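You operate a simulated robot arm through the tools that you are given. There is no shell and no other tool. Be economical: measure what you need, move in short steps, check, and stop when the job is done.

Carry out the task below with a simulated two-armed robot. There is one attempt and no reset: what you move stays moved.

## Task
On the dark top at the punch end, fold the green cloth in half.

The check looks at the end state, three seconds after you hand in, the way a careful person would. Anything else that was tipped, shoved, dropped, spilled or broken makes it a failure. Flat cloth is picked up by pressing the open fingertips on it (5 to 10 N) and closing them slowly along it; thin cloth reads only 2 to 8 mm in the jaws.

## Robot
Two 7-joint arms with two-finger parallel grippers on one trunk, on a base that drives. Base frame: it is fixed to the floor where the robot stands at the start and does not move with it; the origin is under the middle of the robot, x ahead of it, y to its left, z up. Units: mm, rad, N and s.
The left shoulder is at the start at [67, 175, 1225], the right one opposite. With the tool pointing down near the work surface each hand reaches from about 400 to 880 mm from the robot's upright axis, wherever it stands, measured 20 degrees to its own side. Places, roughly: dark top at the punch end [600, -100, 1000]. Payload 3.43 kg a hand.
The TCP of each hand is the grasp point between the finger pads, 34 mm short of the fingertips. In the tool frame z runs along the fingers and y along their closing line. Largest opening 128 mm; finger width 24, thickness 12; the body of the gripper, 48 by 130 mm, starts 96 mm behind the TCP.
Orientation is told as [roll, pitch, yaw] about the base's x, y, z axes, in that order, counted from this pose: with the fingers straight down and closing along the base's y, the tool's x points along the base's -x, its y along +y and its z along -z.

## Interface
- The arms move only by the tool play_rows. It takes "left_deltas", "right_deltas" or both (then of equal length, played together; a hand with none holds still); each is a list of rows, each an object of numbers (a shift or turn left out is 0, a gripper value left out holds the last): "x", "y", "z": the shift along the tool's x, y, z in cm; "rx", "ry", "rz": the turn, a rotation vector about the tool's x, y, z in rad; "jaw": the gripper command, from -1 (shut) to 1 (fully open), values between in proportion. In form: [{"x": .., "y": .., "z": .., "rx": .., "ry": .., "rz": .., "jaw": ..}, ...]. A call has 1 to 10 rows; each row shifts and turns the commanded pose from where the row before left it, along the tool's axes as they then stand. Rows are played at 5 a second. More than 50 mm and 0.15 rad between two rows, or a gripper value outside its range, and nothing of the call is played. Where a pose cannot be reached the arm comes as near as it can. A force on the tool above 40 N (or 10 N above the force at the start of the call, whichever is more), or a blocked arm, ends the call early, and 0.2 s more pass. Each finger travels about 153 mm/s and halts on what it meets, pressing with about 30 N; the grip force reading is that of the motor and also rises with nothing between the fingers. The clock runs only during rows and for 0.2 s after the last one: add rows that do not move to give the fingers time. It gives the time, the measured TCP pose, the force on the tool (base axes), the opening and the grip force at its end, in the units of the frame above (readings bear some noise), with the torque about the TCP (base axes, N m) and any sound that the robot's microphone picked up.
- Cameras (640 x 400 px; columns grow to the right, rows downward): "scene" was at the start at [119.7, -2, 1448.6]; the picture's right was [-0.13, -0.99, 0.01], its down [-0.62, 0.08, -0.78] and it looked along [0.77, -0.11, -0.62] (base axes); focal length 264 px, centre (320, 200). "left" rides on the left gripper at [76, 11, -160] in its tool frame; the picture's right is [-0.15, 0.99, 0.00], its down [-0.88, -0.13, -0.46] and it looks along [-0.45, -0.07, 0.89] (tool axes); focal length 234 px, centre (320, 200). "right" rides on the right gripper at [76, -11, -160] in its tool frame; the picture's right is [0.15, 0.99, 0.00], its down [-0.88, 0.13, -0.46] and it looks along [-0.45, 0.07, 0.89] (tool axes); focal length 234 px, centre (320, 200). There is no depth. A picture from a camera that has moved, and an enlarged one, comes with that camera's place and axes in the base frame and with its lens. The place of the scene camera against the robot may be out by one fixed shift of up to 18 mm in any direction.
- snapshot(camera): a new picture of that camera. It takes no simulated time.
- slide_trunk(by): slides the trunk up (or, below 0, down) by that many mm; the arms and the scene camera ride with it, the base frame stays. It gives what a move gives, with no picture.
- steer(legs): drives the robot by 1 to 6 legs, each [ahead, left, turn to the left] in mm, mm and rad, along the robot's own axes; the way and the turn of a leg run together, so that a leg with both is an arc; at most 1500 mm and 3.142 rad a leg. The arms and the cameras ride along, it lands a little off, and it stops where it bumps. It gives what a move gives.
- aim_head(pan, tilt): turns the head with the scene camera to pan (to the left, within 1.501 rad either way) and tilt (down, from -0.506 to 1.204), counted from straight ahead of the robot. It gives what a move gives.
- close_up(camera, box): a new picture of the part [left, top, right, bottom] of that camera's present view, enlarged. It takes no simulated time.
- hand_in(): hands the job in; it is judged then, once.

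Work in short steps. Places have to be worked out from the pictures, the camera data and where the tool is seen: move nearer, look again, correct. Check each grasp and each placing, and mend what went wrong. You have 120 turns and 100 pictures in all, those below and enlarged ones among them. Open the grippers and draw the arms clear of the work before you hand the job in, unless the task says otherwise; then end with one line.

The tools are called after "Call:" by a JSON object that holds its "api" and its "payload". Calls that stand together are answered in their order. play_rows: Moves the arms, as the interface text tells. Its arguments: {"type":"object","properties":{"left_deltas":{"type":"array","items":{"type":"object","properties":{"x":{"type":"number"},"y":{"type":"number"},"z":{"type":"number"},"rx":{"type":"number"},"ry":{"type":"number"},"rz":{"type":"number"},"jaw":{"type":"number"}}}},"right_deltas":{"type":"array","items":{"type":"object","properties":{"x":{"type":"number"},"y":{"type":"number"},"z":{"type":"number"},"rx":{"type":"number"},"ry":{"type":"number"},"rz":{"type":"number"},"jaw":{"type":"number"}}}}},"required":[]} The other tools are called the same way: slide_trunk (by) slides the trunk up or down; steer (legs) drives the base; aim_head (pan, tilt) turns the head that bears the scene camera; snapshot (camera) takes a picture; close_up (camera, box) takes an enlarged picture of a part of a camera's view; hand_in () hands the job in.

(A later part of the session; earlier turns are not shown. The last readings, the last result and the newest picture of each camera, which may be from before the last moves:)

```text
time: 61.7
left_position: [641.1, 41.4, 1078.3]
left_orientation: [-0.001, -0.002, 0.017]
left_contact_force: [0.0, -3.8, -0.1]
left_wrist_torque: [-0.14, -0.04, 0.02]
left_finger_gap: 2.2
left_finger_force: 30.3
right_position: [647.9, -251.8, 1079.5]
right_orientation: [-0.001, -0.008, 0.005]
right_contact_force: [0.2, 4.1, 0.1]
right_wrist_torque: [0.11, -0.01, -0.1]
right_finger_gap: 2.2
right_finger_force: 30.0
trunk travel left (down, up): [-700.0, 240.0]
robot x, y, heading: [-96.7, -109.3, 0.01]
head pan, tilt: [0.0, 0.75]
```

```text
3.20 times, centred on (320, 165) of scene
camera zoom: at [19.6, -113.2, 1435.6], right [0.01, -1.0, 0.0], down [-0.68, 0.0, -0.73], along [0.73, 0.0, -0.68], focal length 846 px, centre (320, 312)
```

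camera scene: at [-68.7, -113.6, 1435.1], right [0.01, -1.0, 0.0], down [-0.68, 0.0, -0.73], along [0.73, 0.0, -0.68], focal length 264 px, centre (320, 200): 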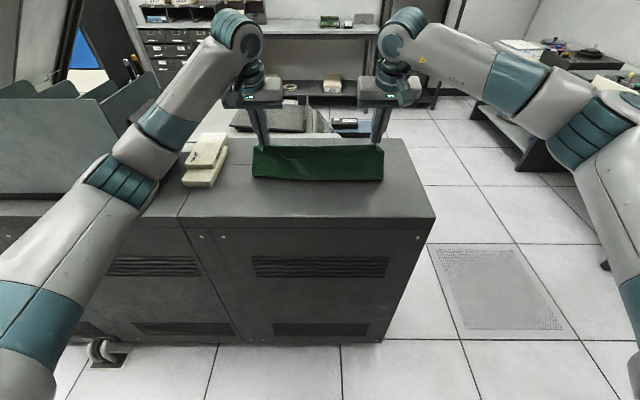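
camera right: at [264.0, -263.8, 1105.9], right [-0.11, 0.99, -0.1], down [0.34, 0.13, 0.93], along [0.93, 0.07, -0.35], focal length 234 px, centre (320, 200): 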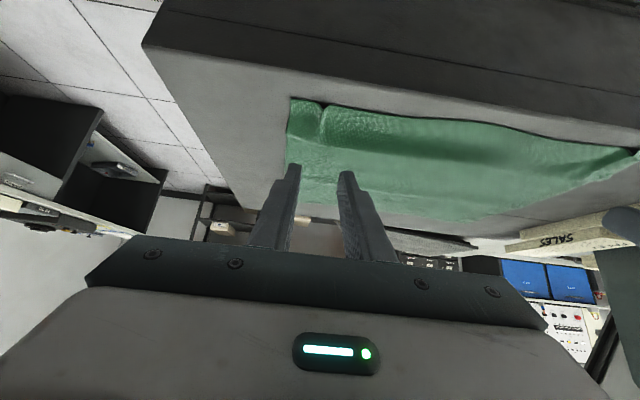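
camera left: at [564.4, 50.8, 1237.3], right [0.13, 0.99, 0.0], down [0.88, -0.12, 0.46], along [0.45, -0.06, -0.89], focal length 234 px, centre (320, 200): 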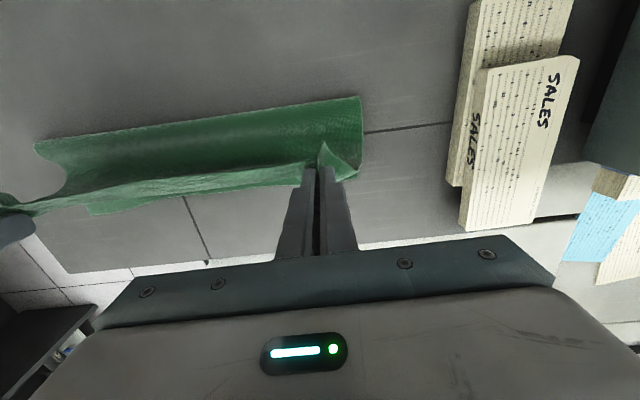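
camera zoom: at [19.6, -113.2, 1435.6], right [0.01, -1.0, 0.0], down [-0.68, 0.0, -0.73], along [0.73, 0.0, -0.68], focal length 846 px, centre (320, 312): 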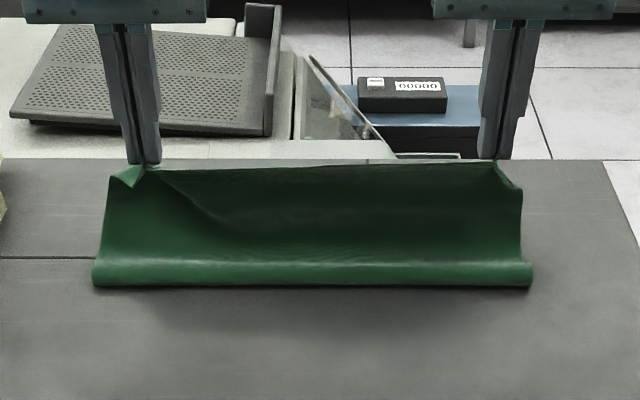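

The bottom roll has crept forward to about 586, because my arc was a little too wide for the roll's own thickness. I'll drive back 106 mm at this height to lay the fold line further back (x ≈ 545), then repeat on a tighter arc.

Call:
{"api": "steer", "payload": {"legs": [[-106, 0, 0]]}}

Call:
{"api": "snapshot", "payload": {"camera": "left"}}

```text
time: 62.9
left_position: [538.5, 38.9, 1075.6]
left_orientation: [-0.001, 0.003, 0.016]
left_contact_force: [0.8, -3.5, -0.3]
left_wrist_torque: [-0.13, -0.03, 0.0]
left_finger_gap: 2.4
left_finger_force: 30.6
right_position: [545.1, -252.8, 1076.4]
right_orientation: [-0.001, -0.005, 0.006]
right_contact_force: [-0.9, 3.7, 0.5]
right_wrist_torque: [0.12, -0.02, -0.11]
right_finger_gap: 2.1
right_finger_force: 30.4
trunk travel left (down, up): [-700.0, 240.0]
robot x, y, heading: [-204.6, -108.7, 0.005]
head pan, tilt: [0.0, 0.75]
```

```text
37 pictures are left
camera left: at [463.1, 49.8, 1234.4], right [0.13, 0.99, 0.0], down [0.88, -0.12, 0.45], along [0.45, -0.06, -0.89], focal length 234 px, centre (320, 200)
```

left: 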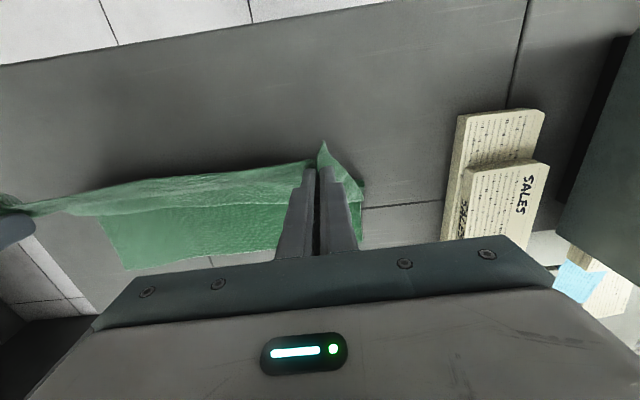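

The far edge hasn't moved (x ≈ 689). Now I'll go forward on the tighter arc: 45 mm, then slightly down, then another 40 mm.

Call:
{"api": "play_rows", "payload": {"left_deltas": [{"z": -0.6}, {}], "right_deltas": [{"z": -0.6}, {}]}}

Call:
{"api": "steer", "payload": {"legs": [[45, 0, 0]]}}

Call:
{"api": "play_rows", "payload": {"left_deltas": [{"z": 0.7, "ry": 0.05}, {"z": 0.7, "ry": 0.05}], "right_deltas": [{"z": 0.7, "ry": 0.05}, {"z": 0.7, "ry": 0.05}]}}

Call:
{"api": "steer", "payload": {"legs": [[40, 0, 0]]}}

Call:
{"api": "snapshot", "payload": {"camera": "left"}}

Call:
{"api": "snapshot", "payload": {"camera": "right"}}

```text
time: 63.5
left_position: [537.5, 39.8, 1082.0]
left_orientation: [-0.001, -0.001, 0.015]
left_contact_force: [0.0, -2.7, 0.5]
left_wrist_torque: [-0.1, -0.01, 0.04]
left_finger_gap: 2.7
left_finger_force: 30.4
right_position: [544.4, -253.0, 1083.8]
right_orientation: [0.002, -0.004, 0.006]
right_contact_force: [0.2, 2.3, -0.6]
right_wrist_torque: [0.1, -0.01, -0.01]
right_finger_gap: 2.2
right_finger_force: 30.2
trunk travel left (down, up): [-700.0, 240.0]
robot x, y, heading: [-205.0, -111.7, 0.002]
head pan, tilt: [0.0, 0.75]
```

```text
time: 64.4
left_position: [578.5, 39.1, 1085.2]
left_orientation: [-0.001, -0.001, 0.016]
left_contact_force: [0.1, -4.0, 1.1]
left_wrist_torque: [-0.15, -0.07, 0.05]
left_finger_gap: 2.4
left_finger_force: 29.9
right_position: [585.3, -252.9, 1086.1]
right_orientation: [0.002, -0.007, 0.006]
right_contact_force: [0.2, 2.9, -0.2]
right_wrist_torque: [0.12, -0.04, -0.02]
right_finger_gap: 2.0
right_finger_force: 30.3
trunk travel left (down, up): [-700.0, 240.0]
robot x, y, heading: [-159.6, -109.9, 0.003]
head pan, tilt: [0.0, 0.75]
```

```text
time: 65.0
left_position: [579.8, 39.3, 1067.7]
left_orientation: [-0.001, 0.103, 0.016]
left_contact_force: [0.2, -2.5, 0.3]
left_wrist_torque: [-0.09, 0.0, 0.02]
left_finger_gap: 2.6
left_finger_force: 29.7
right_position: [587.4, -251.9, 1069.9]
right_orientation: [0.003, 0.097, 0.005]
right_contact_force: [1.2, 2.6, 0.1]
right_wrist_torque: [0.1, 0.01, -0.04]
right_finger_gap: 2.1
right_finger_force: 30.3
trunk travel left (down, up): [-700.0, 240.0]
robot x, y, heading: [-155.9, -107.9, 0.007]
head pan, tilt: [0.0, 0.75]
```

```text
time: 65.9
left_position: [615.2, 38.5, 1072.0]
left_orientation: [-0.002, 0.097, 0.015]
left_contact_force: [-0.6, -3.5, 0.0]
left_wrist_torque: [-0.1, -0.05, 0.02]
left_finger_gap: 2.4
left_finger_force: 29.9
right_position: [624.0, -251.6, 1074.4]
right_orientation: [0.003, 0.094, 0.004]
right_contact_force: [-0.8, 2.7, 0.6]
right_wrist_torque: [0.08, -0.04, -0.05]
right_finger_gap: 2.0
right_finger_force: 29.8
trunk travel left (down, up): [-700.0, 240.0]
robot x, y, heading: [-122.5, -107.5, 0.005]
head pan, tilt: [0.0, 0.75]
```

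```text
36 pictures are left
camera left: at [557.0, 49.6, 1237.4], right [0.13, 0.99, -0.02], down [0.92, -0.12, 0.37], along [0.36, -0.06, -0.93], focal length 234 px, centre (320, 200)
```

left: 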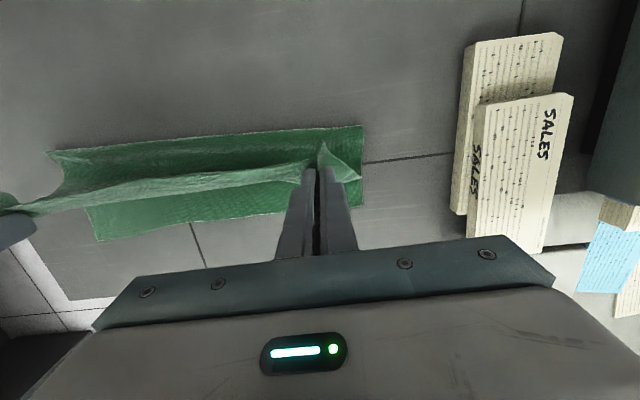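

```text
35 pictures are left
camera right: at [563.4, -264.1, 1239.7], right [-0.15, 0.99, 0.01], down [0.92, 0.13, 0.37], along [0.37, 0.07, -0.93], focal length 234 px, centre (320, 200)
```

right: 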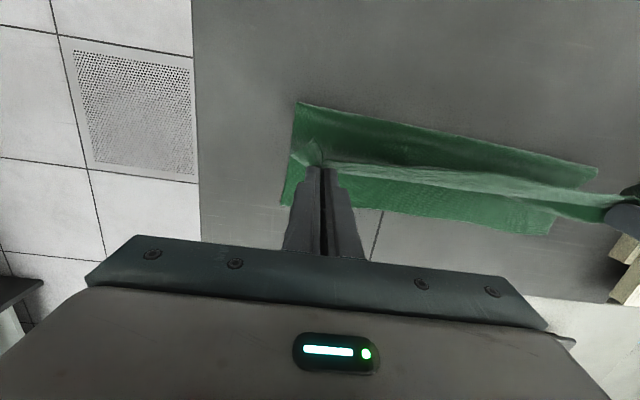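

The left fold front is at about 580 and the right at about 564, slightly forward on the left. I'll lower the hands here to give slack, a bit more on the left, so the roll settles back, and check.

Call:
{"api": "play_rows", "payload": {"left_deltas": [{"z": 1.5, "x": 0.6}, {"z": 1.5, "x": 0.6}, {"z": 1.5, "x": 0.3}, {}], "right_deltas": [{"z": 1.5}, {"z": 1.5}, {"z": 1.2}, {}]}}

Call:
{"api": "snapshot", "payload": {"camera": "left"}}

Call:
{"api": "snapshot", "payload": {"camera": "right"}}

Call:
{"api": "close_up", "payload": {"camera": "scene", "box": [220, 110, 420, 220]}}

```text
time: 66.9
left_position: [599.4, 37.5, 1027.4]
left_orientation: [-0.001, 0.099, 0.016]
left_contact_force: [0.0, -2.7, 0.2]
left_wrist_torque: [-0.06, -0.01, 0.02]
left_finger_gap: 2.4
left_finger_force: 29.6
right_position: [622.7, -252.9, 1029.8]
right_orientation: [0.003, 0.093, 0.003]
right_contact_force: [-0.7, 2.5, 0.1]
right_wrist_torque: [0.08, -0.02, -0.03]
right_finger_gap: 2.1
right_finger_force: 29.9
trunk travel left (down, up): [-700.0, 240.0]
robot x, y, heading: [-120.5, -108.5, 0.003]
head pan, tilt: [0.0, 0.75]
```

```text
34 pictures are left
camera left: at [539.9, 48.9, 1192.7], right [0.13, 0.99, -0.02], down [0.92, -0.12, 0.37], along [0.36, -0.06, -0.93], focal length 234 px, centre (320, 200)
```

left: 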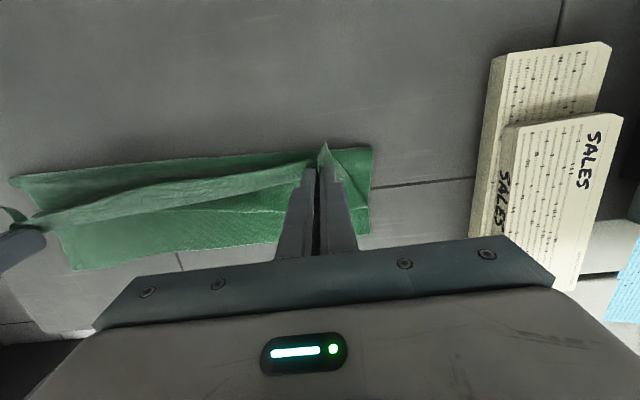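

```text
33 pictures are left
camera right: at [562.5, -263.4, 1195.4], right [-0.15, 0.99, 0.02], down [0.92, 0.13, 0.37], along [0.36, 0.07, -0.93], focal length 234 px, centre (320, 200)
```

right: 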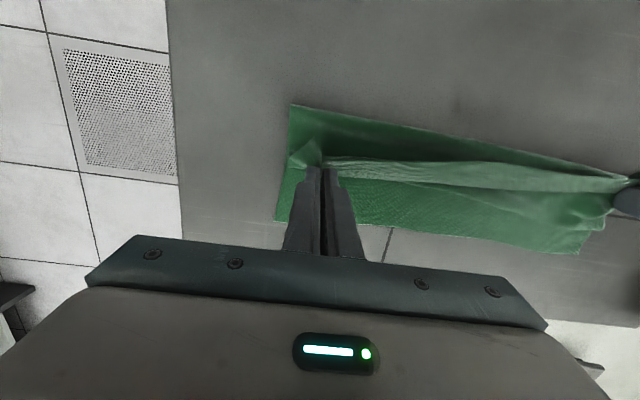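

```text
3.20 times, centred on (320, 165) of scene
camera zoom: at [0.0, -113.5, 1435.1], right [0.0, -1.0, 0.0], down [-0.68, 0.0, -0.73], along [0.73, 0.0, -0.68], focal length 846 px, centre (320, 312)
```

zoom: 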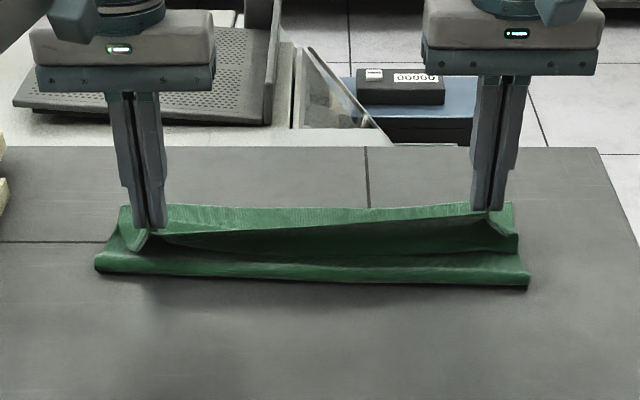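

The right fold (563) is where I want it, but the left lags at 582. I'll take only the left hand back and up to lay more cloth down on that side, then bring it forward again.

Call:
{"api": "play_rows", "payload": {"left_deltas": [{"x": 1.6, "z": -1.4}, {"x": 2.2, "z": -1.4}, {"x": 2.2, "z": -0.9}, {"x": 1.6, "z": 0}, {}]}}

Call:
{"api": "close_up", "payload": {"camera": "scene", "box": [220, 110, 420, 220]}}

Call:
{"api": "snapshot", "payload": {"camera": "left"}}

```text
time: 68.1
left_position: [528.3, 37.5, 1071.7]
left_orientation: [-0.003, 0.101, 0.014]
left_contact_force: [5.3, -17.9, -3.3]
left_wrist_torque: [-0.55, -0.21, 0.29]
left_finger_gap: 2.4
left_finger_force: 29.6
right_position: [622.9, -251.1, 1028.9]
right_orientation: [0.003, 0.097, 0.007]
right_contact_force: [-5.2, 17.9, 1.8]
right_wrist_torque: [0.58, 0.24, -0.25]
right_finger_gap: 2.3
right_finger_force: 30.1
trunk travel left (down, up): [-700.0, 240.0]
robot x, y, heading: [-121.5, -111.1, 0.004]
head pan, tilt: [0.0, 0.75]
```

```text
3.20 times, centred on (320, 165) of scene
camera zoom: at [1.6, -113.7, 1434.9], right [0.0, -1.0, 0.0], down [-0.68, 0.0, -0.73], along [0.73, 0.0, -0.68], focal length 846 px, centre (320, 312)
```

zoom: 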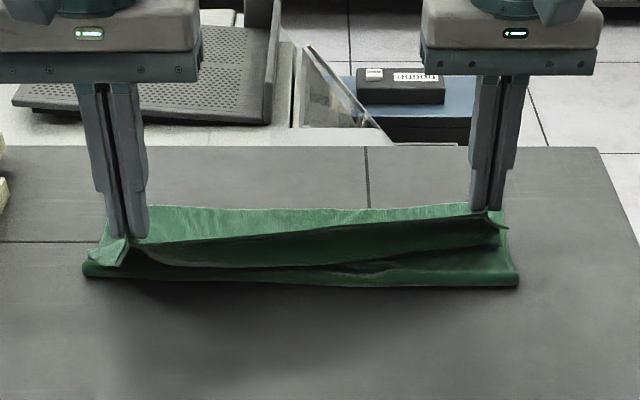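

```text
30 pictures are left
camera left: at [470.1, 47.8, 1236.6], right [0.13, 0.99, -0.02], down [0.92, -0.12, 0.37], along [0.36, -0.06, -0.93], focal length 234 px, centre (320, 200)
```

left: 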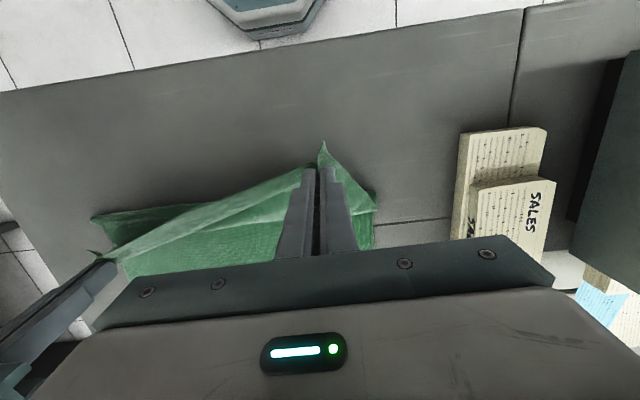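

Pulling diagonally only adds tension. Final alignment of the edges matters more, so I'll bring the left hand forward level with the right, low and slack, then pitch both fingers back towards me (+0.4 rad) so the held edge turns upward and over.

Call:
{"api": "play_rows", "payload": {"left_deltas": [{"x": -2.4, "z": 0}, {"x": -2.4, "z": 0.6}, {"x": -2.4, "z": 1.2}, {"x": -2.3, "z": 1.4}, {"ry": 0.1}, {"ry": 0.1}, {"ry": 0.1}, {"ry": 0.1}, {}], "right_deltas": [{}, {}, {}, {}, {"ry": 0.1}, {"ry": 0.1}, {"ry": 0.1}, {"ry": 0.1}, {}]}}

Call:
{"api": "steer", "payload": {"legs": [[45, 0, 0]]}}

Call:
{"api": "snapshot", "payload": {"camera": "left"}}

Call:
{"api": "snapshot", "payload": {"camera": "right"}}

Call:
{"api": "close_up", "payload": {"camera": "scene", "box": [220, 110, 420, 220]}}

```text
time: 70.1
left_position: [614.4, 42.2, 1028.8]
left_orientation: [0.0, 0.43, 0.008]
left_contact_force: [-0.6, -1.6, 0.6]
left_wrist_torque: [-0.05, 0.03, 0.02]
left_finger_gap: 2.4
left_finger_force: 30.2
left hand out of reach, approached as far as the arm can: row 8
right_position: [598.6, -246.2, 1027.9]
right_orientation: [-0.003, 0.491, 0.007]
right_contact_force: [0.0, 1.5, -0.4]
right_wrist_torque: [0.04, -0.02, -0.02]
right_finger_gap: 2.2
right_finger_force: 30.3
right hand out of reach, approached as far as the arm can: row 8
trunk travel left (down, up): [-700.0, 240.0]
robot x, y, heading: [-120.5, -110.7, 0.004]
head pan, tilt: [0.0, 0.75]
```

```text
time: 71.0
left_position: [653.7, 40.1, 1031.5]
left_orientation: [0.0, 0.425, 0.011]
left_contact_force: [0.0, -1.6, 0.8]
left_wrist_torque: [-0.06, -0.03, 0.0]
left_finger_gap: 2.2
left_finger_force: 30.5
right_position: [639.2, -247.3, 1030.2]
right_orientation: [-0.002, 0.486, 0.007]
right_contact_force: [-1.2, 0.3, 0.0]
right_wrist_torque: [0.01, -0.07, 0.01]
right_finger_gap: 2.4
right_finger_force: 30.2
trunk travel left (down, up): [-700.0, 240.0]
robot x, y, heading: [-77.3, -111.2, 0.008]
head pan, tilt: [0.0, 0.75]
```

```text
29 pictures are left
camera left: at [652.1, 52.7, 1207.5], right [0.12, 0.99, -0.06], down [0.99, -0.12, 0.05], along [0.04, -0.07, -1.0], focal length 234 px, centre (320, 200)
```

left: 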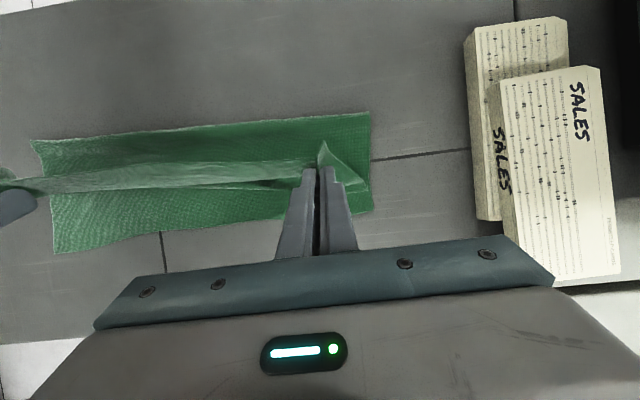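

```text
28 pictures are left
camera right: at [648.0, -257.2, 1206.8], right [-0.14, 0.99, 0.07], down [0.99, 0.14, -0.01], along [-0.02, 0.07, -1.0], focal length 234 px, centre (320, 200)
```

right: 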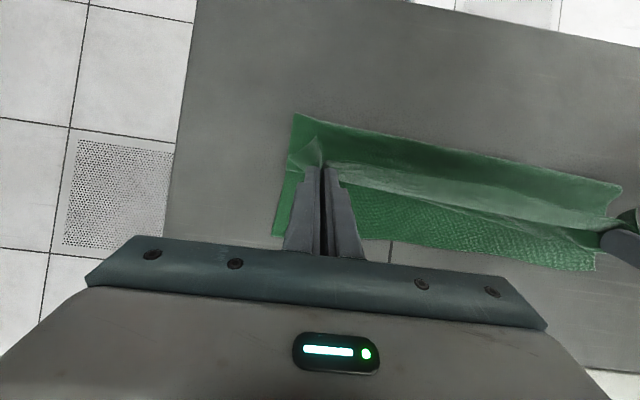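

```text
3.20 times, centred on (320, 165) of scene
camera zoom: at [41.0, -113.2, 1435.6], right [0.0, -1.0, 0.0], down [-0.68, 0.0, -0.73], along [0.73, 0.0, -0.68], focal length 846 px, centre (320, 312)
```

zoom: 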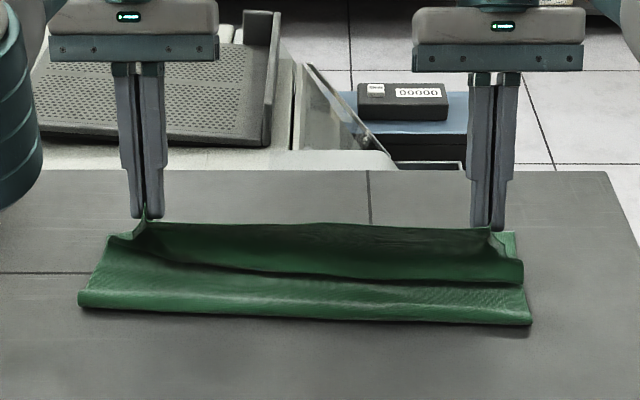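

The held edge now stands up and the top layer has flipped properly. I'll lower both hands about 30 mm, draw the left back 22 mm to level it with the right, then drive the base forward 55 mm.

Call:
{"api": "play_rows", "payload": {"left_deltas": [{"x": 0.25, "z": 1.2}, {"x": 0.25, "z": 1.2}, {"x": 0.25, "z": 1.2}, {}], "right_deltas": [{"x": -0.45, "z": 0.9}, {"x": -0.45, "z": 0.9}, {"x": -0.45, "z": 0.85}, {}]}}

Call:
{"api": "steer", "payload": {"legs": [[52, 0, 0]]}}

Call:
{"api": "snapshot", "payload": {"camera": "left"}}

Call:
{"api": "snapshot", "payload": {"camera": "right"}}

```text
time: 72.0
left_position: [633.2, 41.2, 999.8]
left_orientation: [0.001, 0.429, 0.012]
left_contact_force: [-0.7, -1.2, 0.4]
left_wrist_torque: [-0.04, -0.02, 0.02]
left_finger_gap: 2.2
left_finger_force: 30.2
right_position: [641.9, -246.7, 999.1]
right_orientation: [-0.002, 0.489, 0.008]
right_contact_force: [-0.4, 1.2, -0.3]
right_wrist_torque: [0.02, -0.01, -0.03]
right_finger_gap: 2.3
right_finger_force: 30.1
trunk travel left (down, up): [-700.0, 240.0]
robot x, y, heading: [-75.7, -109.8, 0.007]
head pan, tilt: [0.0, 0.75]
```

```text
time: 72.9
left_position: [683.7, 40.0, 1001.9]
left_orientation: [0.0, 0.424, 0.01]
left_contact_force: [-0.3, -0.9, -0.7]
left_wrist_torque: [-0.02, -0.02, 0.01]
left_finger_gap: 2.4
left_finger_force: 29.9
right_position: [690.8, -246.9, 999.2]
right_orientation: [-0.002, 0.486, 0.006]
right_contact_force: [0.7, 0.3, 0.0]
right_wrist_torque: [0.0, -0.04, -0.03]
right_finger_gap: 2.2
right_finger_force: 30.5
trunk travel left (down, up): [-700.0, 240.0]
robot x, y, heading: [-25.4, -112.1, 0.005]
head pan, tilt: [0.0, 0.75]
```

```text
26 pictures are left
camera left: at [681.9, 51.9, 1177.7], right [0.12, 0.99, -0.06], down [0.99, -0.12, 0.05], along [0.04, -0.07, -1.0], focal length 234 px, centre (320, 200)
```

left: 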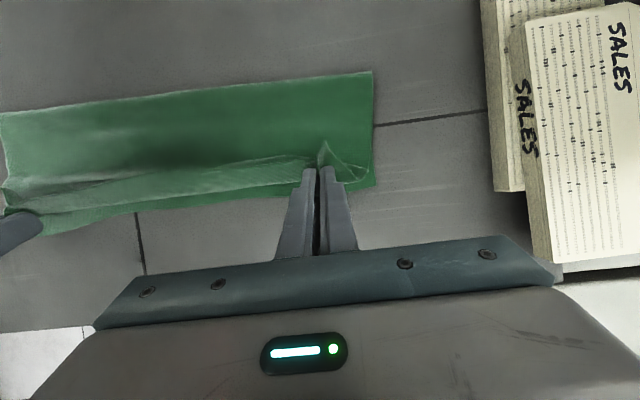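

```text
25 pictures are left
camera right: at [699.4, -257.8, 1176.0], right [-0.14, 0.99, 0.07], down [0.99, 0.14, -0.01], along [-0.02, 0.07, -1.0], focal length 234 px, centre (320, 200)
```

right: 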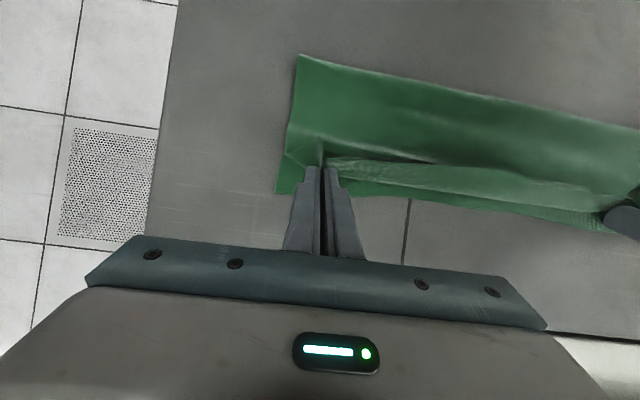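

The edges nearly coincide: bottom far edge at 683–693, with the held edge just behind it. I'll lower 11 mm so the tips almost touch, open the jaws slowly, and withdraw along the fingers, up and forward, so the edge flips outward.

Call:
{"api": "play_rows", "payload": {"left_deltas": [{"x": -0.23, "z": 0.5}, {"x": -0.23, "z": 0.5}, {}, {"jaw": -0.9}, {"jaw": -0.8}, {"jaw": -0.65}, {"jaw": -0.5}, {}], "right_deltas": [{"x": -0.26, "z": 0.48}, {"x": -0.26, "z": 0.48}, {}, {"jaw": -0.9}, {"jaw": -0.8}, {"jaw": -0.65}, {"jaw": -0.5}, {}]}}

Call:
{"api": "play_rows", "payload": {"left_deltas": [{"z": -0.5}, {"z": -1}, {"z": -1.5}, {"z": -2}, {"z": -3}, {}], "right_deltas": [{"z": -0.5}, {"z": -1}, {"z": -1.5}, {"z": -2}, {"z": -3}, {}]}}

Call:
{"api": "snapshot", "payload": {"camera": "left"}}

Call:
{"api": "snapshot", "payload": {"camera": "right"}}

Call:
{"api": "close_up", "payload": {"camera": "scene", "box": [220, 130, 420, 240]}}

```text
time: 74.7
left_position: [685.3, 40.1, 988.4]
left_orientation: [0.0, 0.427, 0.009]
left_contact_force: [-0.2, 0.1, 0.9]
left_wrist_torque: [-0.03, 0.0, -0.01]
left_finger_gap: 31.9
left_finger_force: 0.1
right_position: [694.1, -247.0, 986.5]
right_orientation: [-0.003, 0.488, 0.005]
right_contact_force: [0.3, 0.3, 5.1]
right_wrist_torque: [0.01, 0.04, 0.01]
right_finger_gap: 30.6
right_finger_force: 0.0
trunk travel left (down, up): [-700.0, 240.0]
robot x, y, heading: [-26.4, -108.0, 0.003]
head pan, tilt: [0.0, 0.75]
```

```text
time: 76.1
left_position: [706.5, 36.2, 1063.9]
left_orientation: [-0.003, 0.43, 0.009]
left_contact_force: [0.0, 0.5, 0.5]
left_wrist_torque: [0.03, 0.02, 0.01]
left_finger_gap: 31.9
left_finger_force: 0.2
left hand out of reach, approached as far as the arm can: row 5
right_position: [695.3, -245.1, 1037.1]
right_orientation: [-0.002, 0.495, 0.005]
right_contact_force: [0.1, -0.7, 1.1]
right_wrist_torque: [0.0, 0.02, -0.01]
right_finger_gap: 32.3
right_finger_force: 0.0
right hand out of reach, approached as far as the arm can: row 2, 3, 4, 5
trunk travel left (down, up): [-700.0, 240.0]
robot x, y, heading: [-24.2, -109.7, 0.006]
head pan, tilt: [0.0, 0.75]
```

```text
24 pictures are left
camera left: at [704.3, 47.2, 1239.2], right [0.12, 0.99, -0.06], down [0.99, -0.12, 0.05], along [0.04, -0.07, -1.0], focal length 234 px, centre (320, 200)
```

left: 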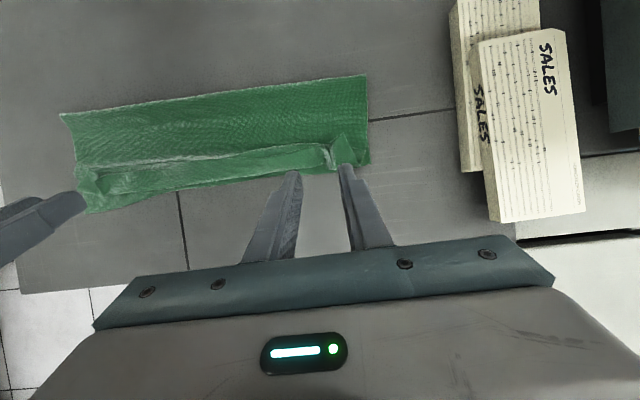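

```text
23 pictures are left
camera right: at [705.1, -255.4, 1213.6], right [-0.14, 0.99, 0.07], down [0.99, 0.14, -0.02], along [-0.02, 0.07, -1.0], focal length 234 px, centre (320, 200)
```

right: 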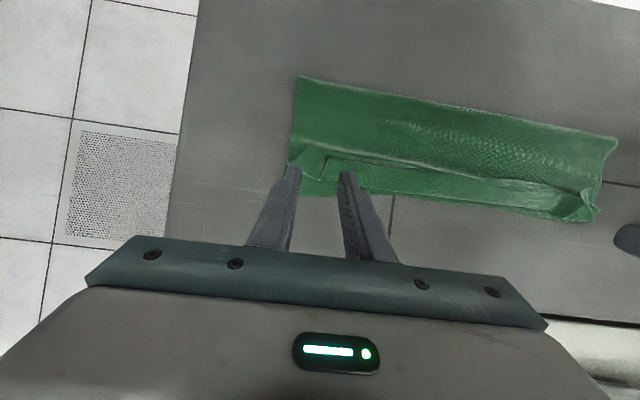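

```text
3.20 times, centred on (320, 185) of scene
camera zoom: at [97.3, -113.4, 1434.8], right [0.0, -1.0, 0.0], down [-0.68, 0.0, -0.73], along [0.73, 0.0, -0.68], focal length 846 px, centre (320, 248)
```

zoom: 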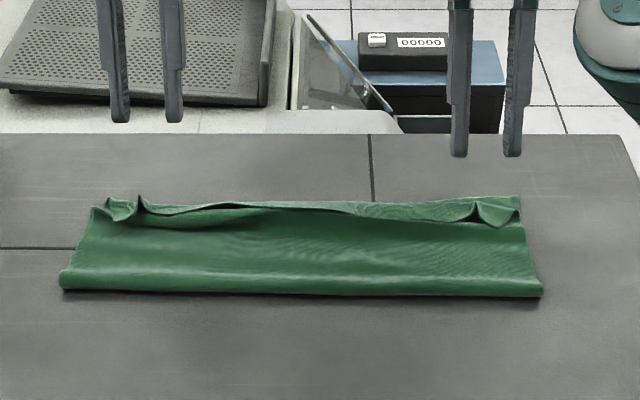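

The cloth is folded, with a narrow strip along the far edge. I'll look closely from above to see whether it is the lower layer or a curled edge.

Call:
{"api": "close_up", "payload": {"camera": "left", "box": [50, 60, 390, 230]}}

Call:
{"api": "close_up", "payload": {"camera": "right", "box": [270, 60, 630, 240]}}

```text
1.88 times, centred on (220, 145) of left
camera zoom: at [704.3, 47.2, 1239.2], right [0.12, 0.99, -0.06], down [0.99, -0.12, 0.05], along [0.04, -0.07, -1.0], focal length 441 px, centre (508, 304)
```

zoom: 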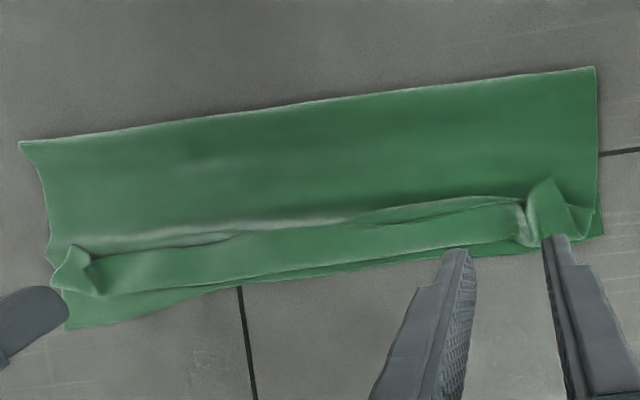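

```text
1.78 times, centred on (450, 150) of right
camera zoom: at [705.1, -255.4, 1213.6], right [-0.14, 0.99, 0.07], down [0.99, 0.14, -0.02], along [-0.02, 0.07, -1.0], focal length 416 px, centre (89, 289)
```

zoom: 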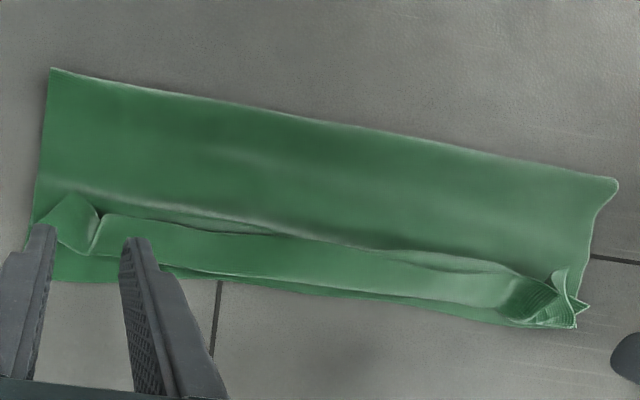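

The strip is about 25 mm of the top layer's edge curled back on itself, and the lower layer shows slightly at the right. I'll re-pinch that lip at its two standing ridges (left ≈ (672, 46), right ≈ (672, −245)) with fingers tilted forward, to unroll it. First I'll raise and turn the hands.

Call:
{"api": "play_rows", "payload": {"left_deltas": [{"x": 0.85, "z": -1.8}, {"x": 0.85, "z": -1.8}, {"ry": -0.122}, {"ry": -0.122}, {"ry": -0.122}, {"ry": -0.122}, {"ry": -0.122}, {"ry": -0.122}, {}], "right_deltas": [{"x": 1.4, "z": -2.6}, {"x": 1.4, "z": -2.6}, {"ry": -0.132}, {"ry": -0.132}, {"ry": -0.132}, {"ry": -0.132}, {"ry": -0.132}, {"ry": -0.132}, {}]}}

```text
time: 78.1
left_position: [703.6, 37.9, 1104.5]
left_orientation: [0.0, -0.304, 0.01]
left_contact_force: [0.2, -0.3, 0.1]
left_wrist_torque: [0.0, 0.01, -0.03]
left_finger_gap: 31.9
left_finger_force: 0.1
right_position: [690.4, -244.4, 1096.1]
right_orientation: [0.001, -0.304, 0.007]
right_contact_force: [0.0, 0.4, 0.0]
right_wrist_torque: [-0.03, -0.02, 0.0]
right_finger_gap: 32.1
right_finger_force: 0.1
right hand out of reach, approached as far as the arm can: row 2
trunk travel left (down, up): [-700.0, 240.0]
robot x, y, heading: [-27.9, -110.5, 0.001]
head pan, tilt: [0.0, 0.75]
```

Now I'll move over the ridges, stopping about 20 mm above them, and look.

Call:
{"api": "play_rows", "payload": {"left_deltas": [{"x": 2.2, "y": 0.2, "z": 2.6}, {"x": 2.2, "y": 0.2, "z": 2.6}, {"x": 2.2, "y": 0.2, "z": 2.6}, {}], "right_deltas": [{"x": 1.68, "z": 2.48}, {"x": 1.68, "z": 2.48}, {"x": 1.68, "z": 2.48}, {}]}}

Call:
{"api": "close_up", "payload": {"camera": "left", "box": [200, 80, 440, 230]}}

Call:
{"api": "close_up", "payload": {"camera": "right", "box": [200, 80, 440, 230]}}

```text
time: 79.3
left_position: [676.6, 33.4, 1070.1]
left_orientation: [0.003, -0.398, 0.003]
left_contact_force: [-0.6, 0.3, -0.2]
left_wrist_torque: [0.02, 0.02, 0.01]
left_finger_gap: 31.8
left_finger_force: 0.0
right_position: [659.5, -251.8, 1011.7]
right_orientation: [0.005, -0.307, 0.001]
right_contact_force: [0.3, -0.8, 0.7]
right_wrist_torque: [0.0, -0.01, -0.02]
right_finger_gap: 31.9
right_finger_force: 0.2
trunk travel left (down, up): [-700.0, 240.0]
robot x, y, heading: [-22.4, -110.2, 0.003]
head pan, tilt: [0.0, 0.75]
stopped in row 4 (left hand): the arm was blocked; the commanded pose is now the measured one
```

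```text
2.67 times, centred on (320, 155) of left
camera zoom: at [546.3, 44.2, 1187.0], right [0.13, 0.99, 0.06], down [0.64, -0.13, 0.76], along [0.76, -0.06, -0.65], focal length 624 px, centre (320, 320)
```

zoom: 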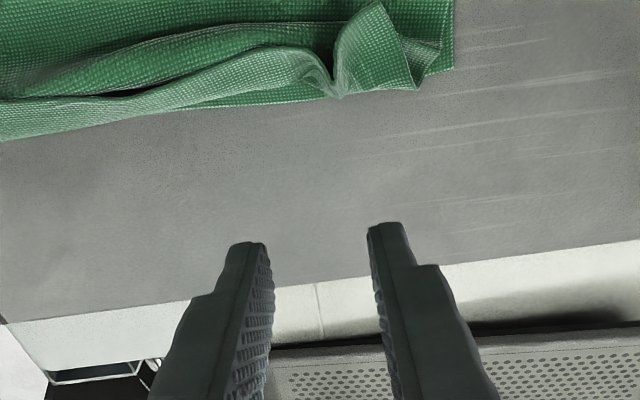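

```text
2.67 times, centred on (320, 155) of right
camera zoom: at [539.0, -264.9, 1139.6], right [-0.14, 0.99, -0.04], down [0.7, 0.13, 0.7], along [0.7, 0.07, -0.71], focal length 624 px, centre (320, 320)
```

zoom: 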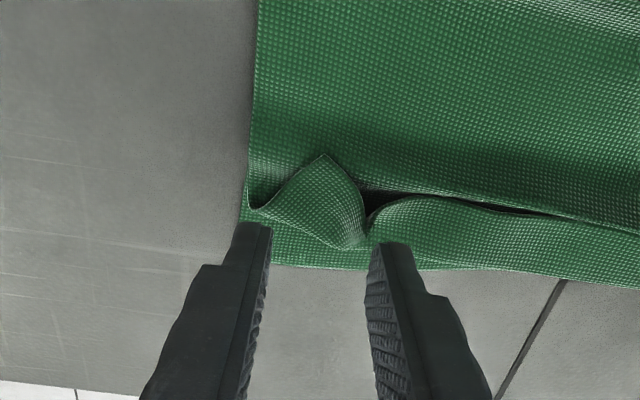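

The left arm was blocked, probably its elbow against the machine. I'll look left with the head camera before doing anything else.

Call:
{"api": "aim_head", "payload": {"pan": 0.6, "tilt": 0.6}}

Call:
{"api": "snapshot", "payload": {"camera": "scene"}}

```text
time: 80.3
left_position: [676.5, 34.0, 1067.8]
left_orientation: [0.005, -0.394, 0.007]
left_contact_force: [-0.1, 0.2, -0.7]
left_wrist_torque: [0.0, 0.0, -0.01]
left_finger_gap: 32.0
left_finger_force: 0.1
right_position: [659.1, -252.3, 1012.0]
right_orientation: [0.006, -0.307, 0.002]
right_contact_force: [-0.4, -1.5, 1.2]
right_wrist_torque: [0.0, -0.01, -0.03]
right_finger_gap: 31.9
right_finger_force: 0.1
trunk travel left (down, up): [-700.0, 240.0]
robot x, y, heading: [-25.3, -109.9, 0.001]
head pan, tilt: [0.6, 0.6]
```

```text
17 pictures are left
camera scene: at [82.2, -73.0, 1448.9], right [0.57, -0.82, 0.0], down [-0.46, -0.31, -0.83], along [0.68, 0.47, -0.56], focal length 264 px, centre (320, 200)
```

scene: 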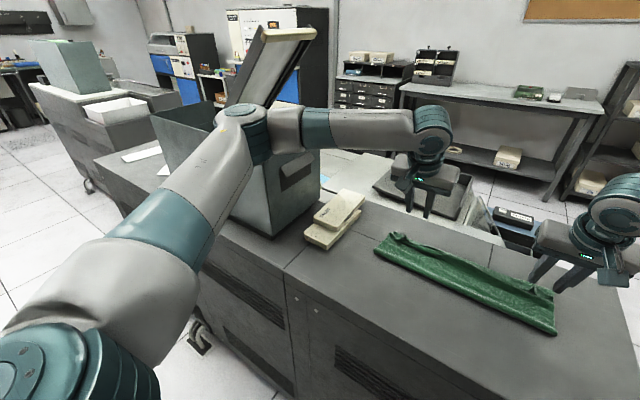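

The left elbow is right over the machine's box; nothing seems shifted. I'll lift the whole trunk 60 mm to clear it, then back the base off 130 mm.

Call:
{"api": "slide_trunk", "payload": {"by": 60}}

Call:
{"api": "steer", "payload": {"legs": [[-130, 0, 0]]}}

Call:
{"api": "snapshot", "payload": {"camera": "scene"}}

```text
time: 81.3
left_position: [679.7, 44.4, 1112.8]
left_orientation: [-0.004, -0.372, 0.011]
left_contact_force: [-0.3, -0.1, -0.8]
left_wrist_torque: [-0.04, -0.03, 0.0]
left_finger_gap: 32.2
left_finger_force: 0.0
right_position: [662.6, -244.4, 1068.9]
right_orientation: [-0.005, -0.302, 0.009]
right_contact_force: [-0.2, 1.1, -0.2]
right_wrist_torque: [-0.02, 0.03, 0.03]
right_finger_gap: 32.1
right_finger_force: 0.1
trunk travel left (down, up): [-760.0, 180.0]
robot x, y, heading: [-24.6, -106.5, 0.002]
head pan, tilt: [0.6, 0.6]
```

```text
time: 82.6
left_position: [548.1, 43.1, 1112.9]
left_orientation: [-0.004, -0.371, 0.011]
left_contact_force: [0.4, -0.3, -0.1]
left_wrist_torque: [0.01, -0.01, -0.02]
left_finger_gap: 31.9
left_finger_force: 0.0
right_position: [533.0, -244.8, 1068.2]
right_orientation: [-0.003, -0.302, 0.008]
right_contact_force: [0.4, 0.0, 0.2]
right_wrist_torque: [0.0, 0.01, 0.01]
right_finger_gap: 31.8
right_finger_force: 0.2
trunk travel left (down, up): [-760.0, 180.0]
robot x, y, heading: [-156.5, -108.1, 0.008]
head pan, tilt: [0.6, 0.6]
```

```text
16 pictures are left
camera scene: at [-41.4, -62.1, 1507.5], right [0.57, -0.82, 0.0], down [-0.47, -0.32, -0.82], along [0.68, 0.47, -0.57], focal length 264 px, centre (320, 200)
```

scene: 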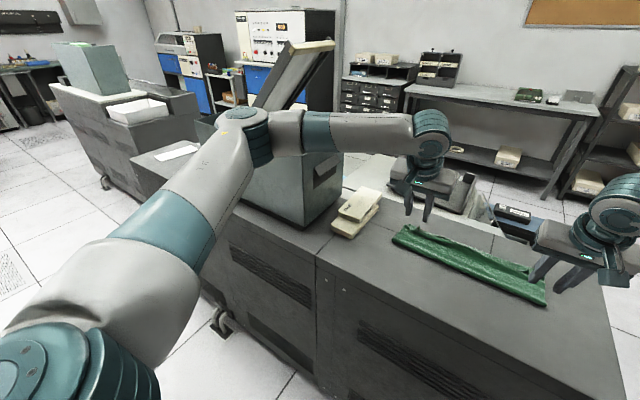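

The machine and notepads are where they were. I'll come forward 50 mm with the trunk kept high (so the elbow stays clear), pitch the fingers to −0.9 rad, and approach the curled lip from behind.

Call:
{"api": "steer", "payload": {"legs": [[50, 0, 0]]}}

Call:
{"api": "play_rows", "payload": {"left_deltas": [{"ry": -0.133}, {"ry": -0.133}, {"ry": -0.133}, {"ry": -0.133}, {}], "right_deltas": [{"ry": -0.149}, {"ry": -0.149}, {"ry": -0.149}, {"ry": -0.149}, {}]}}

Call:
{"api": "play_rows", "payload": {"left_deltas": [{"x": 1.6, "y": 0.1, "z": 3.5}, {"x": 1.6, "y": 0.1, "z": 3.5}, {"x": 1.6, "y": 0.1, "z": 3.5}, {}], "right_deltas": [{"x": 0.19, "y": 0.3, "z": 2.87}, {"x": 0.19, "y": 0.3, "z": 2.87}, {"x": 0.19, "y": 0.3, "z": 2.87}, {}]}}

Call:
{"api": "close_up", "payload": {"camera": "left", "box": [200, 80, 440, 230]}}

Call:
{"api": "close_up", "payload": {"camera": "right", "box": [200, 80, 440, 230]}}

```text
time: 83.5
left_position: [591.1, 43.2, 1117.5]
left_orientation: [-0.004, -0.379, 0.01]
left_contact_force: [-0.1, -0.5, 0.1]
left_wrist_torque: [0.0, -0.05, 0.02]
left_finger_gap: 32.0
left_finger_force: 0.1
right_position: [576.8, -244.0, 1072.1]
right_orientation: [-0.002, -0.306, 0.006]
right_contact_force: [0.1, -0.6, -0.8]
right_wrist_torque: [-0.01, -0.04, -0.03]
right_finger_gap: 31.9
right_finger_force: 0.0
trunk travel left (down, up): [-760.0, 180.0]
robot x, y, heading: [-106.5, -108.4, 0.003]
head pan, tilt: [0.6, 0.6]
```

```text
time: 84.7
left_position: [597.5, 43.0, 1114.5]
left_orientation: [-0.005, -0.907, 0.013]
left_contact_force: [-0.4, -1.3, -0.3]
left_wrist_torque: [0.03, 0.01, 0.0]
left_finger_gap: 31.8
left_finger_force: 0.0
right_position: [580.5, -245.7, 1070.7]
right_orientation: [-0.002, -0.9, 0.005]
right_contact_force: [0.8, 0.8, 0.7]
right_wrist_torque: [0.0, 0.02, -0.02]
right_finger_gap: 31.8
right_finger_force: 0.1
trunk travel left (down, up): [-760.0, 180.0]
robot x, y, heading: [-103.1, -106.8, 0.007]
head pan, tilt: [0.6, 0.6]
```

```text
time: 85.7
left_position: [648.7, 46.6, 1012.0]
left_orientation: [-0.003, -0.909, 0.011]
left_contact_force: [-0.3, 0.3, 0.1]
left_wrist_torque: [-0.01, 0.0, 0.0]
left_finger_gap: 32.1
left_finger_force: 0.0
right_position: [642.8, -234.7, 1010.6]
right_orientation: [-0.002, -0.898, 0.008]
right_contact_force: [-0.5, -0.8, 0.1]
right_wrist_torque: [-0.03, 0.01, 0.0]
right_finger_gap: 32.0
right_finger_force: 0.2
trunk travel left (down, up): [-760.0, 180.0]
robot x, y, heading: [-105.3, -107.4, 0.001]
head pan, tilt: [0.6, 0.6]
```

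```text
2.67 times, centred on (320, 155) of left
camera zoom: at [478.7, 56.1, 1049.4], right [0.08, 0.99, 0.11], down [0.18, -0.13, 0.97], along [0.98, -0.06, -0.19], focal length 624 px, centre (320, 320)
```

zoom: 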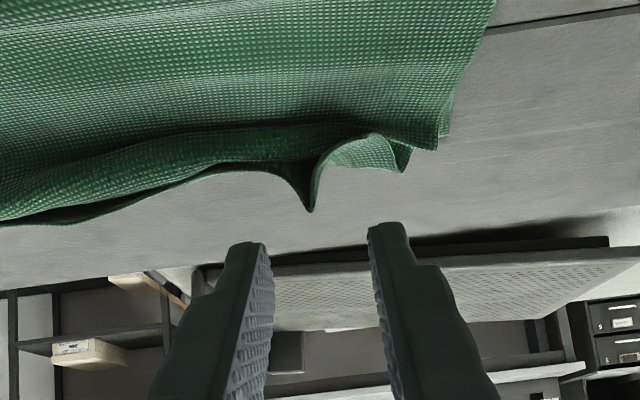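

```text
2.67 times, centred on (320, 155) of right
camera zoom: at [472.5, -246.6, 1051.0], right [-0.1, 0.99, -0.12], down [0.19, 0.13, 0.97], along [0.98, 0.07, -0.2], focal length 624 px, centre (320, 320)
```

zoom: 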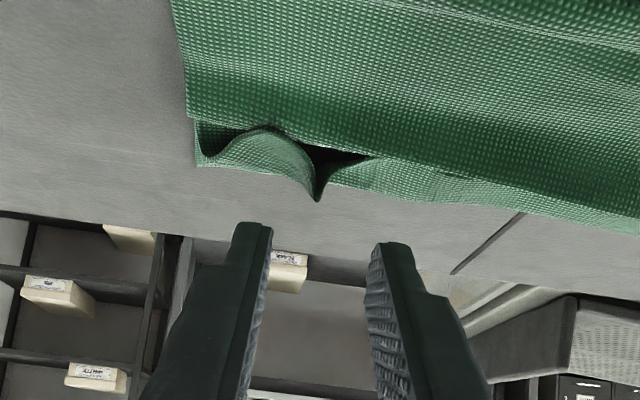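

The standing ridges are centred between the fingers, with peaks about 25 mm above the top. I'll lower 19 mm so the pads straddle them without pressing, then close.

Call:
{"api": "play_rows", "payload": {"left_deltas": [{"x": 0.75, "z": 0.65}, {"x": 0.75, "z": 0.6}, {}, {"jaw": -0.6}, {"jaw": -0.7}, {"jaw": -0.8}, {"jaw": -0.9}, {"jaw": -1}, {}], "right_deltas": [{"x": 0.75, "y": -0.2, "z": 0.6}, {"x": 0.75, "z": 0.58}, {}, {"jaw": -0.6}, {"jaw": -0.7}, {"jaw": -0.8}, {"jaw": -0.9}, {"jaw": -1}, {}]}}

Call:
{"api": "play_rows", "payload": {"left_deltas": [{"x": -0.9, "z": -1.2}, {"x": -0.9, "z": -1.2}, {"x": -0.9, "z": -1.2}, {}], "right_deltas": [{"x": -0.9, "z": -1.2}, {"x": -0.9, "z": -1.2}, {"x": -0.9, "z": -1.2}, {}]}}

Call:
{"api": "aim_head", "payload": {"pan": 0.0, "tilt": 0.75}}

Call:
{"api": "close_up", "payload": {"camera": "scene", "box": [220, 120, 420, 230]}}

```text
time: 87.7
left_position: [650.4, 44.9, 993.8]
left_orientation: [-0.003, -0.906, 0.012]
left_contact_force: [-0.5, 0.6, -0.5]
left_wrist_torque: [-0.01, 0.0, 0.02]
left_finger_gap: 2.4
left_finger_force: 30.5
right_position: [643.5, -235.8, 991.7]
right_orientation: [0.0, -0.9, 0.009]
right_contact_force: [0.5, 0.0, 0.0]
right_wrist_torque: [0.02, 0.0, 0.03]
right_finger_gap: 2.1
right_finger_force: 30.0
trunk travel left (down, up): [-760.0, 180.0]
robot x, y, heading: [-105.4, -108.0, 0.003]
head pan, tilt: [0.6, 0.6]
```

```text
time: 88.7
left_position: [638.0, 46.0, 1036.1]
left_orientation: [-0.004, -0.905, 0.013]
left_contact_force: [0.8, -0.8, -0.1]
left_wrist_torque: [0.0, -0.03, 0.02]
left_finger_gap: 2.2
left_finger_force: 30.3
right_position: [634.3, -237.7, 1036.0]
right_orientation: [-0.004, -0.899, 0.011]
right_contact_force: [-0.7, -0.2, -0.5]
right_wrist_torque: [0.0, -0.02, -0.01]
right_finger_gap: 1.7
right_finger_force: 30.1
trunk travel left (down, up): [-760.0, 180.0]
robot x, y, heading: [-105.4, -106.6, 0.004]
head pan, tilt: [0.6, 0.6]
```

```text
time: 89.7
left_position: [638.5, 46.8, 1036.1]
left_orientation: [-0.002, -0.906, 0.014]
left_contact_force: [1.3, -0.4, 0.1]
left_wrist_torque: [-0.02, 0.01, 0.01]
left_finger_gap: 2.2
left_finger_force: 30.0
right_position: [633.6, -237.2, 1035.7]
right_orientation: [-0.001, -0.9, 0.009]
right_contact_force: [0.3, 0.1, -1.1]
right_wrist_torque: [0.01, 0.0, 0.0]
right_finger_gap: 1.8
right_finger_force: 30.3
trunk travel left (down, up): [-760.0, 180.0]
robot x, y, heading: [-102.3, -105.6, 0.008]
head pan, tilt: [0.0, 0.75]
```

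```text
3.20 times, centred on (320, 175) of scene
camera zoom: at [16.0, -111.9, 1494.9], right [0.0, -1.0, 0.0], down [-0.68, 0.0, -0.73], along [0.73, 0.0, -0.68], focal length 846 px, centre (320, 280)
```

zoom: 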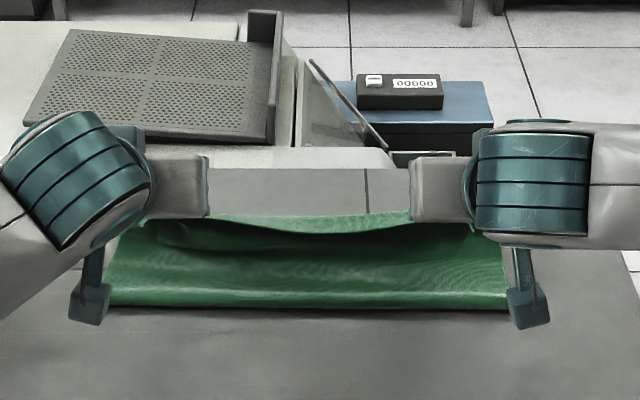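

Both ridges are held again and the lip has lifted. I'll raise a little, spread slightly, and back the base up so more of the lower half lies down (fold line to about 545).

Call:
{"api": "play_rows", "payload": {"left_deltas": [{"x": -0.6, "y": 0.1, "z": -1.25}, {"x": -0.6, "y": 0.1, "z": -1.25}, {}], "right_deltas": [{"x": -0.98, "y": -0.3, "z": -0.78}, {"x": -0.98, "y": -0.3, "z": -0.78}, {}]}}

Call:
{"api": "steer", "payload": {"legs": [[-116, 0, 0]]}}

Call:
{"api": "close_up", "payload": {"camera": "scene", "box": [220, 120, 420, 230]}}

```text
time: 90.5
left_position: [625.8, 49.1, 1060.8]
left_orientation: [-0.005, -0.907, 0.013]
left_contact_force: [0.3, -0.5, -0.2]
left_wrist_torque: [0.0, 0.0, 0.01]
left_finger_gap: 2.2
left_finger_force: 29.8
right_position: [635.2, -242.3, 1061.6]
right_orientation: [-0.001, -0.897, 0.008]
right_contact_force: [0.2, 0.6, 0.6]
right_wrist_torque: [0.04, 0.0, -0.02]
right_finger_gap: 1.7
right_finger_force: 29.7
trunk travel left (down, up): [-760.0, 180.0]
robot x, y, heading: [-108.0, -109.7, 0.002]
head pan, tilt: [0.0, 0.75]
```

```text
time: 91.7
left_position: [513.1, 47.3, 1060.1]
left_orientation: [-0.004, -0.905, 0.009]
left_contact_force: [0.7, -1.9, 0.4]
left_wrist_torque: [-0.05, 0.0, 0.02]
left_finger_gap: 2.3
left_finger_force: 29.9
right_position: [519.9, -246.7, 1060.2]
right_orientation: [-0.001, -0.899, 0.006]
right_contact_force: [1.3, 1.1, -0.2]
right_wrist_torque: [0.05, 0.01, 0.04]
right_finger_gap: 1.8
right_finger_force: 29.8
trunk travel left (down, up): [-760.0, 180.0]
robot x, y, heading: [-219.3, -110.0, -0.0]
head pan, tilt: [0.0, 0.75]
```

```text
3.20 times, centred on (320, 175) of scene
camera zoom: at [-97.6, -112.6, 1494.8], right [0.0, -1.0, 0.0], down [-0.68, 0.0, -0.73], along [0.73, 0.0, -0.68], focal length 846 px, centre (320, 280)
```

zoom: 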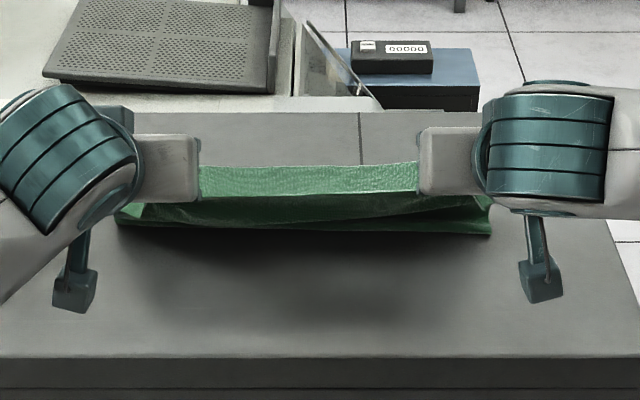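

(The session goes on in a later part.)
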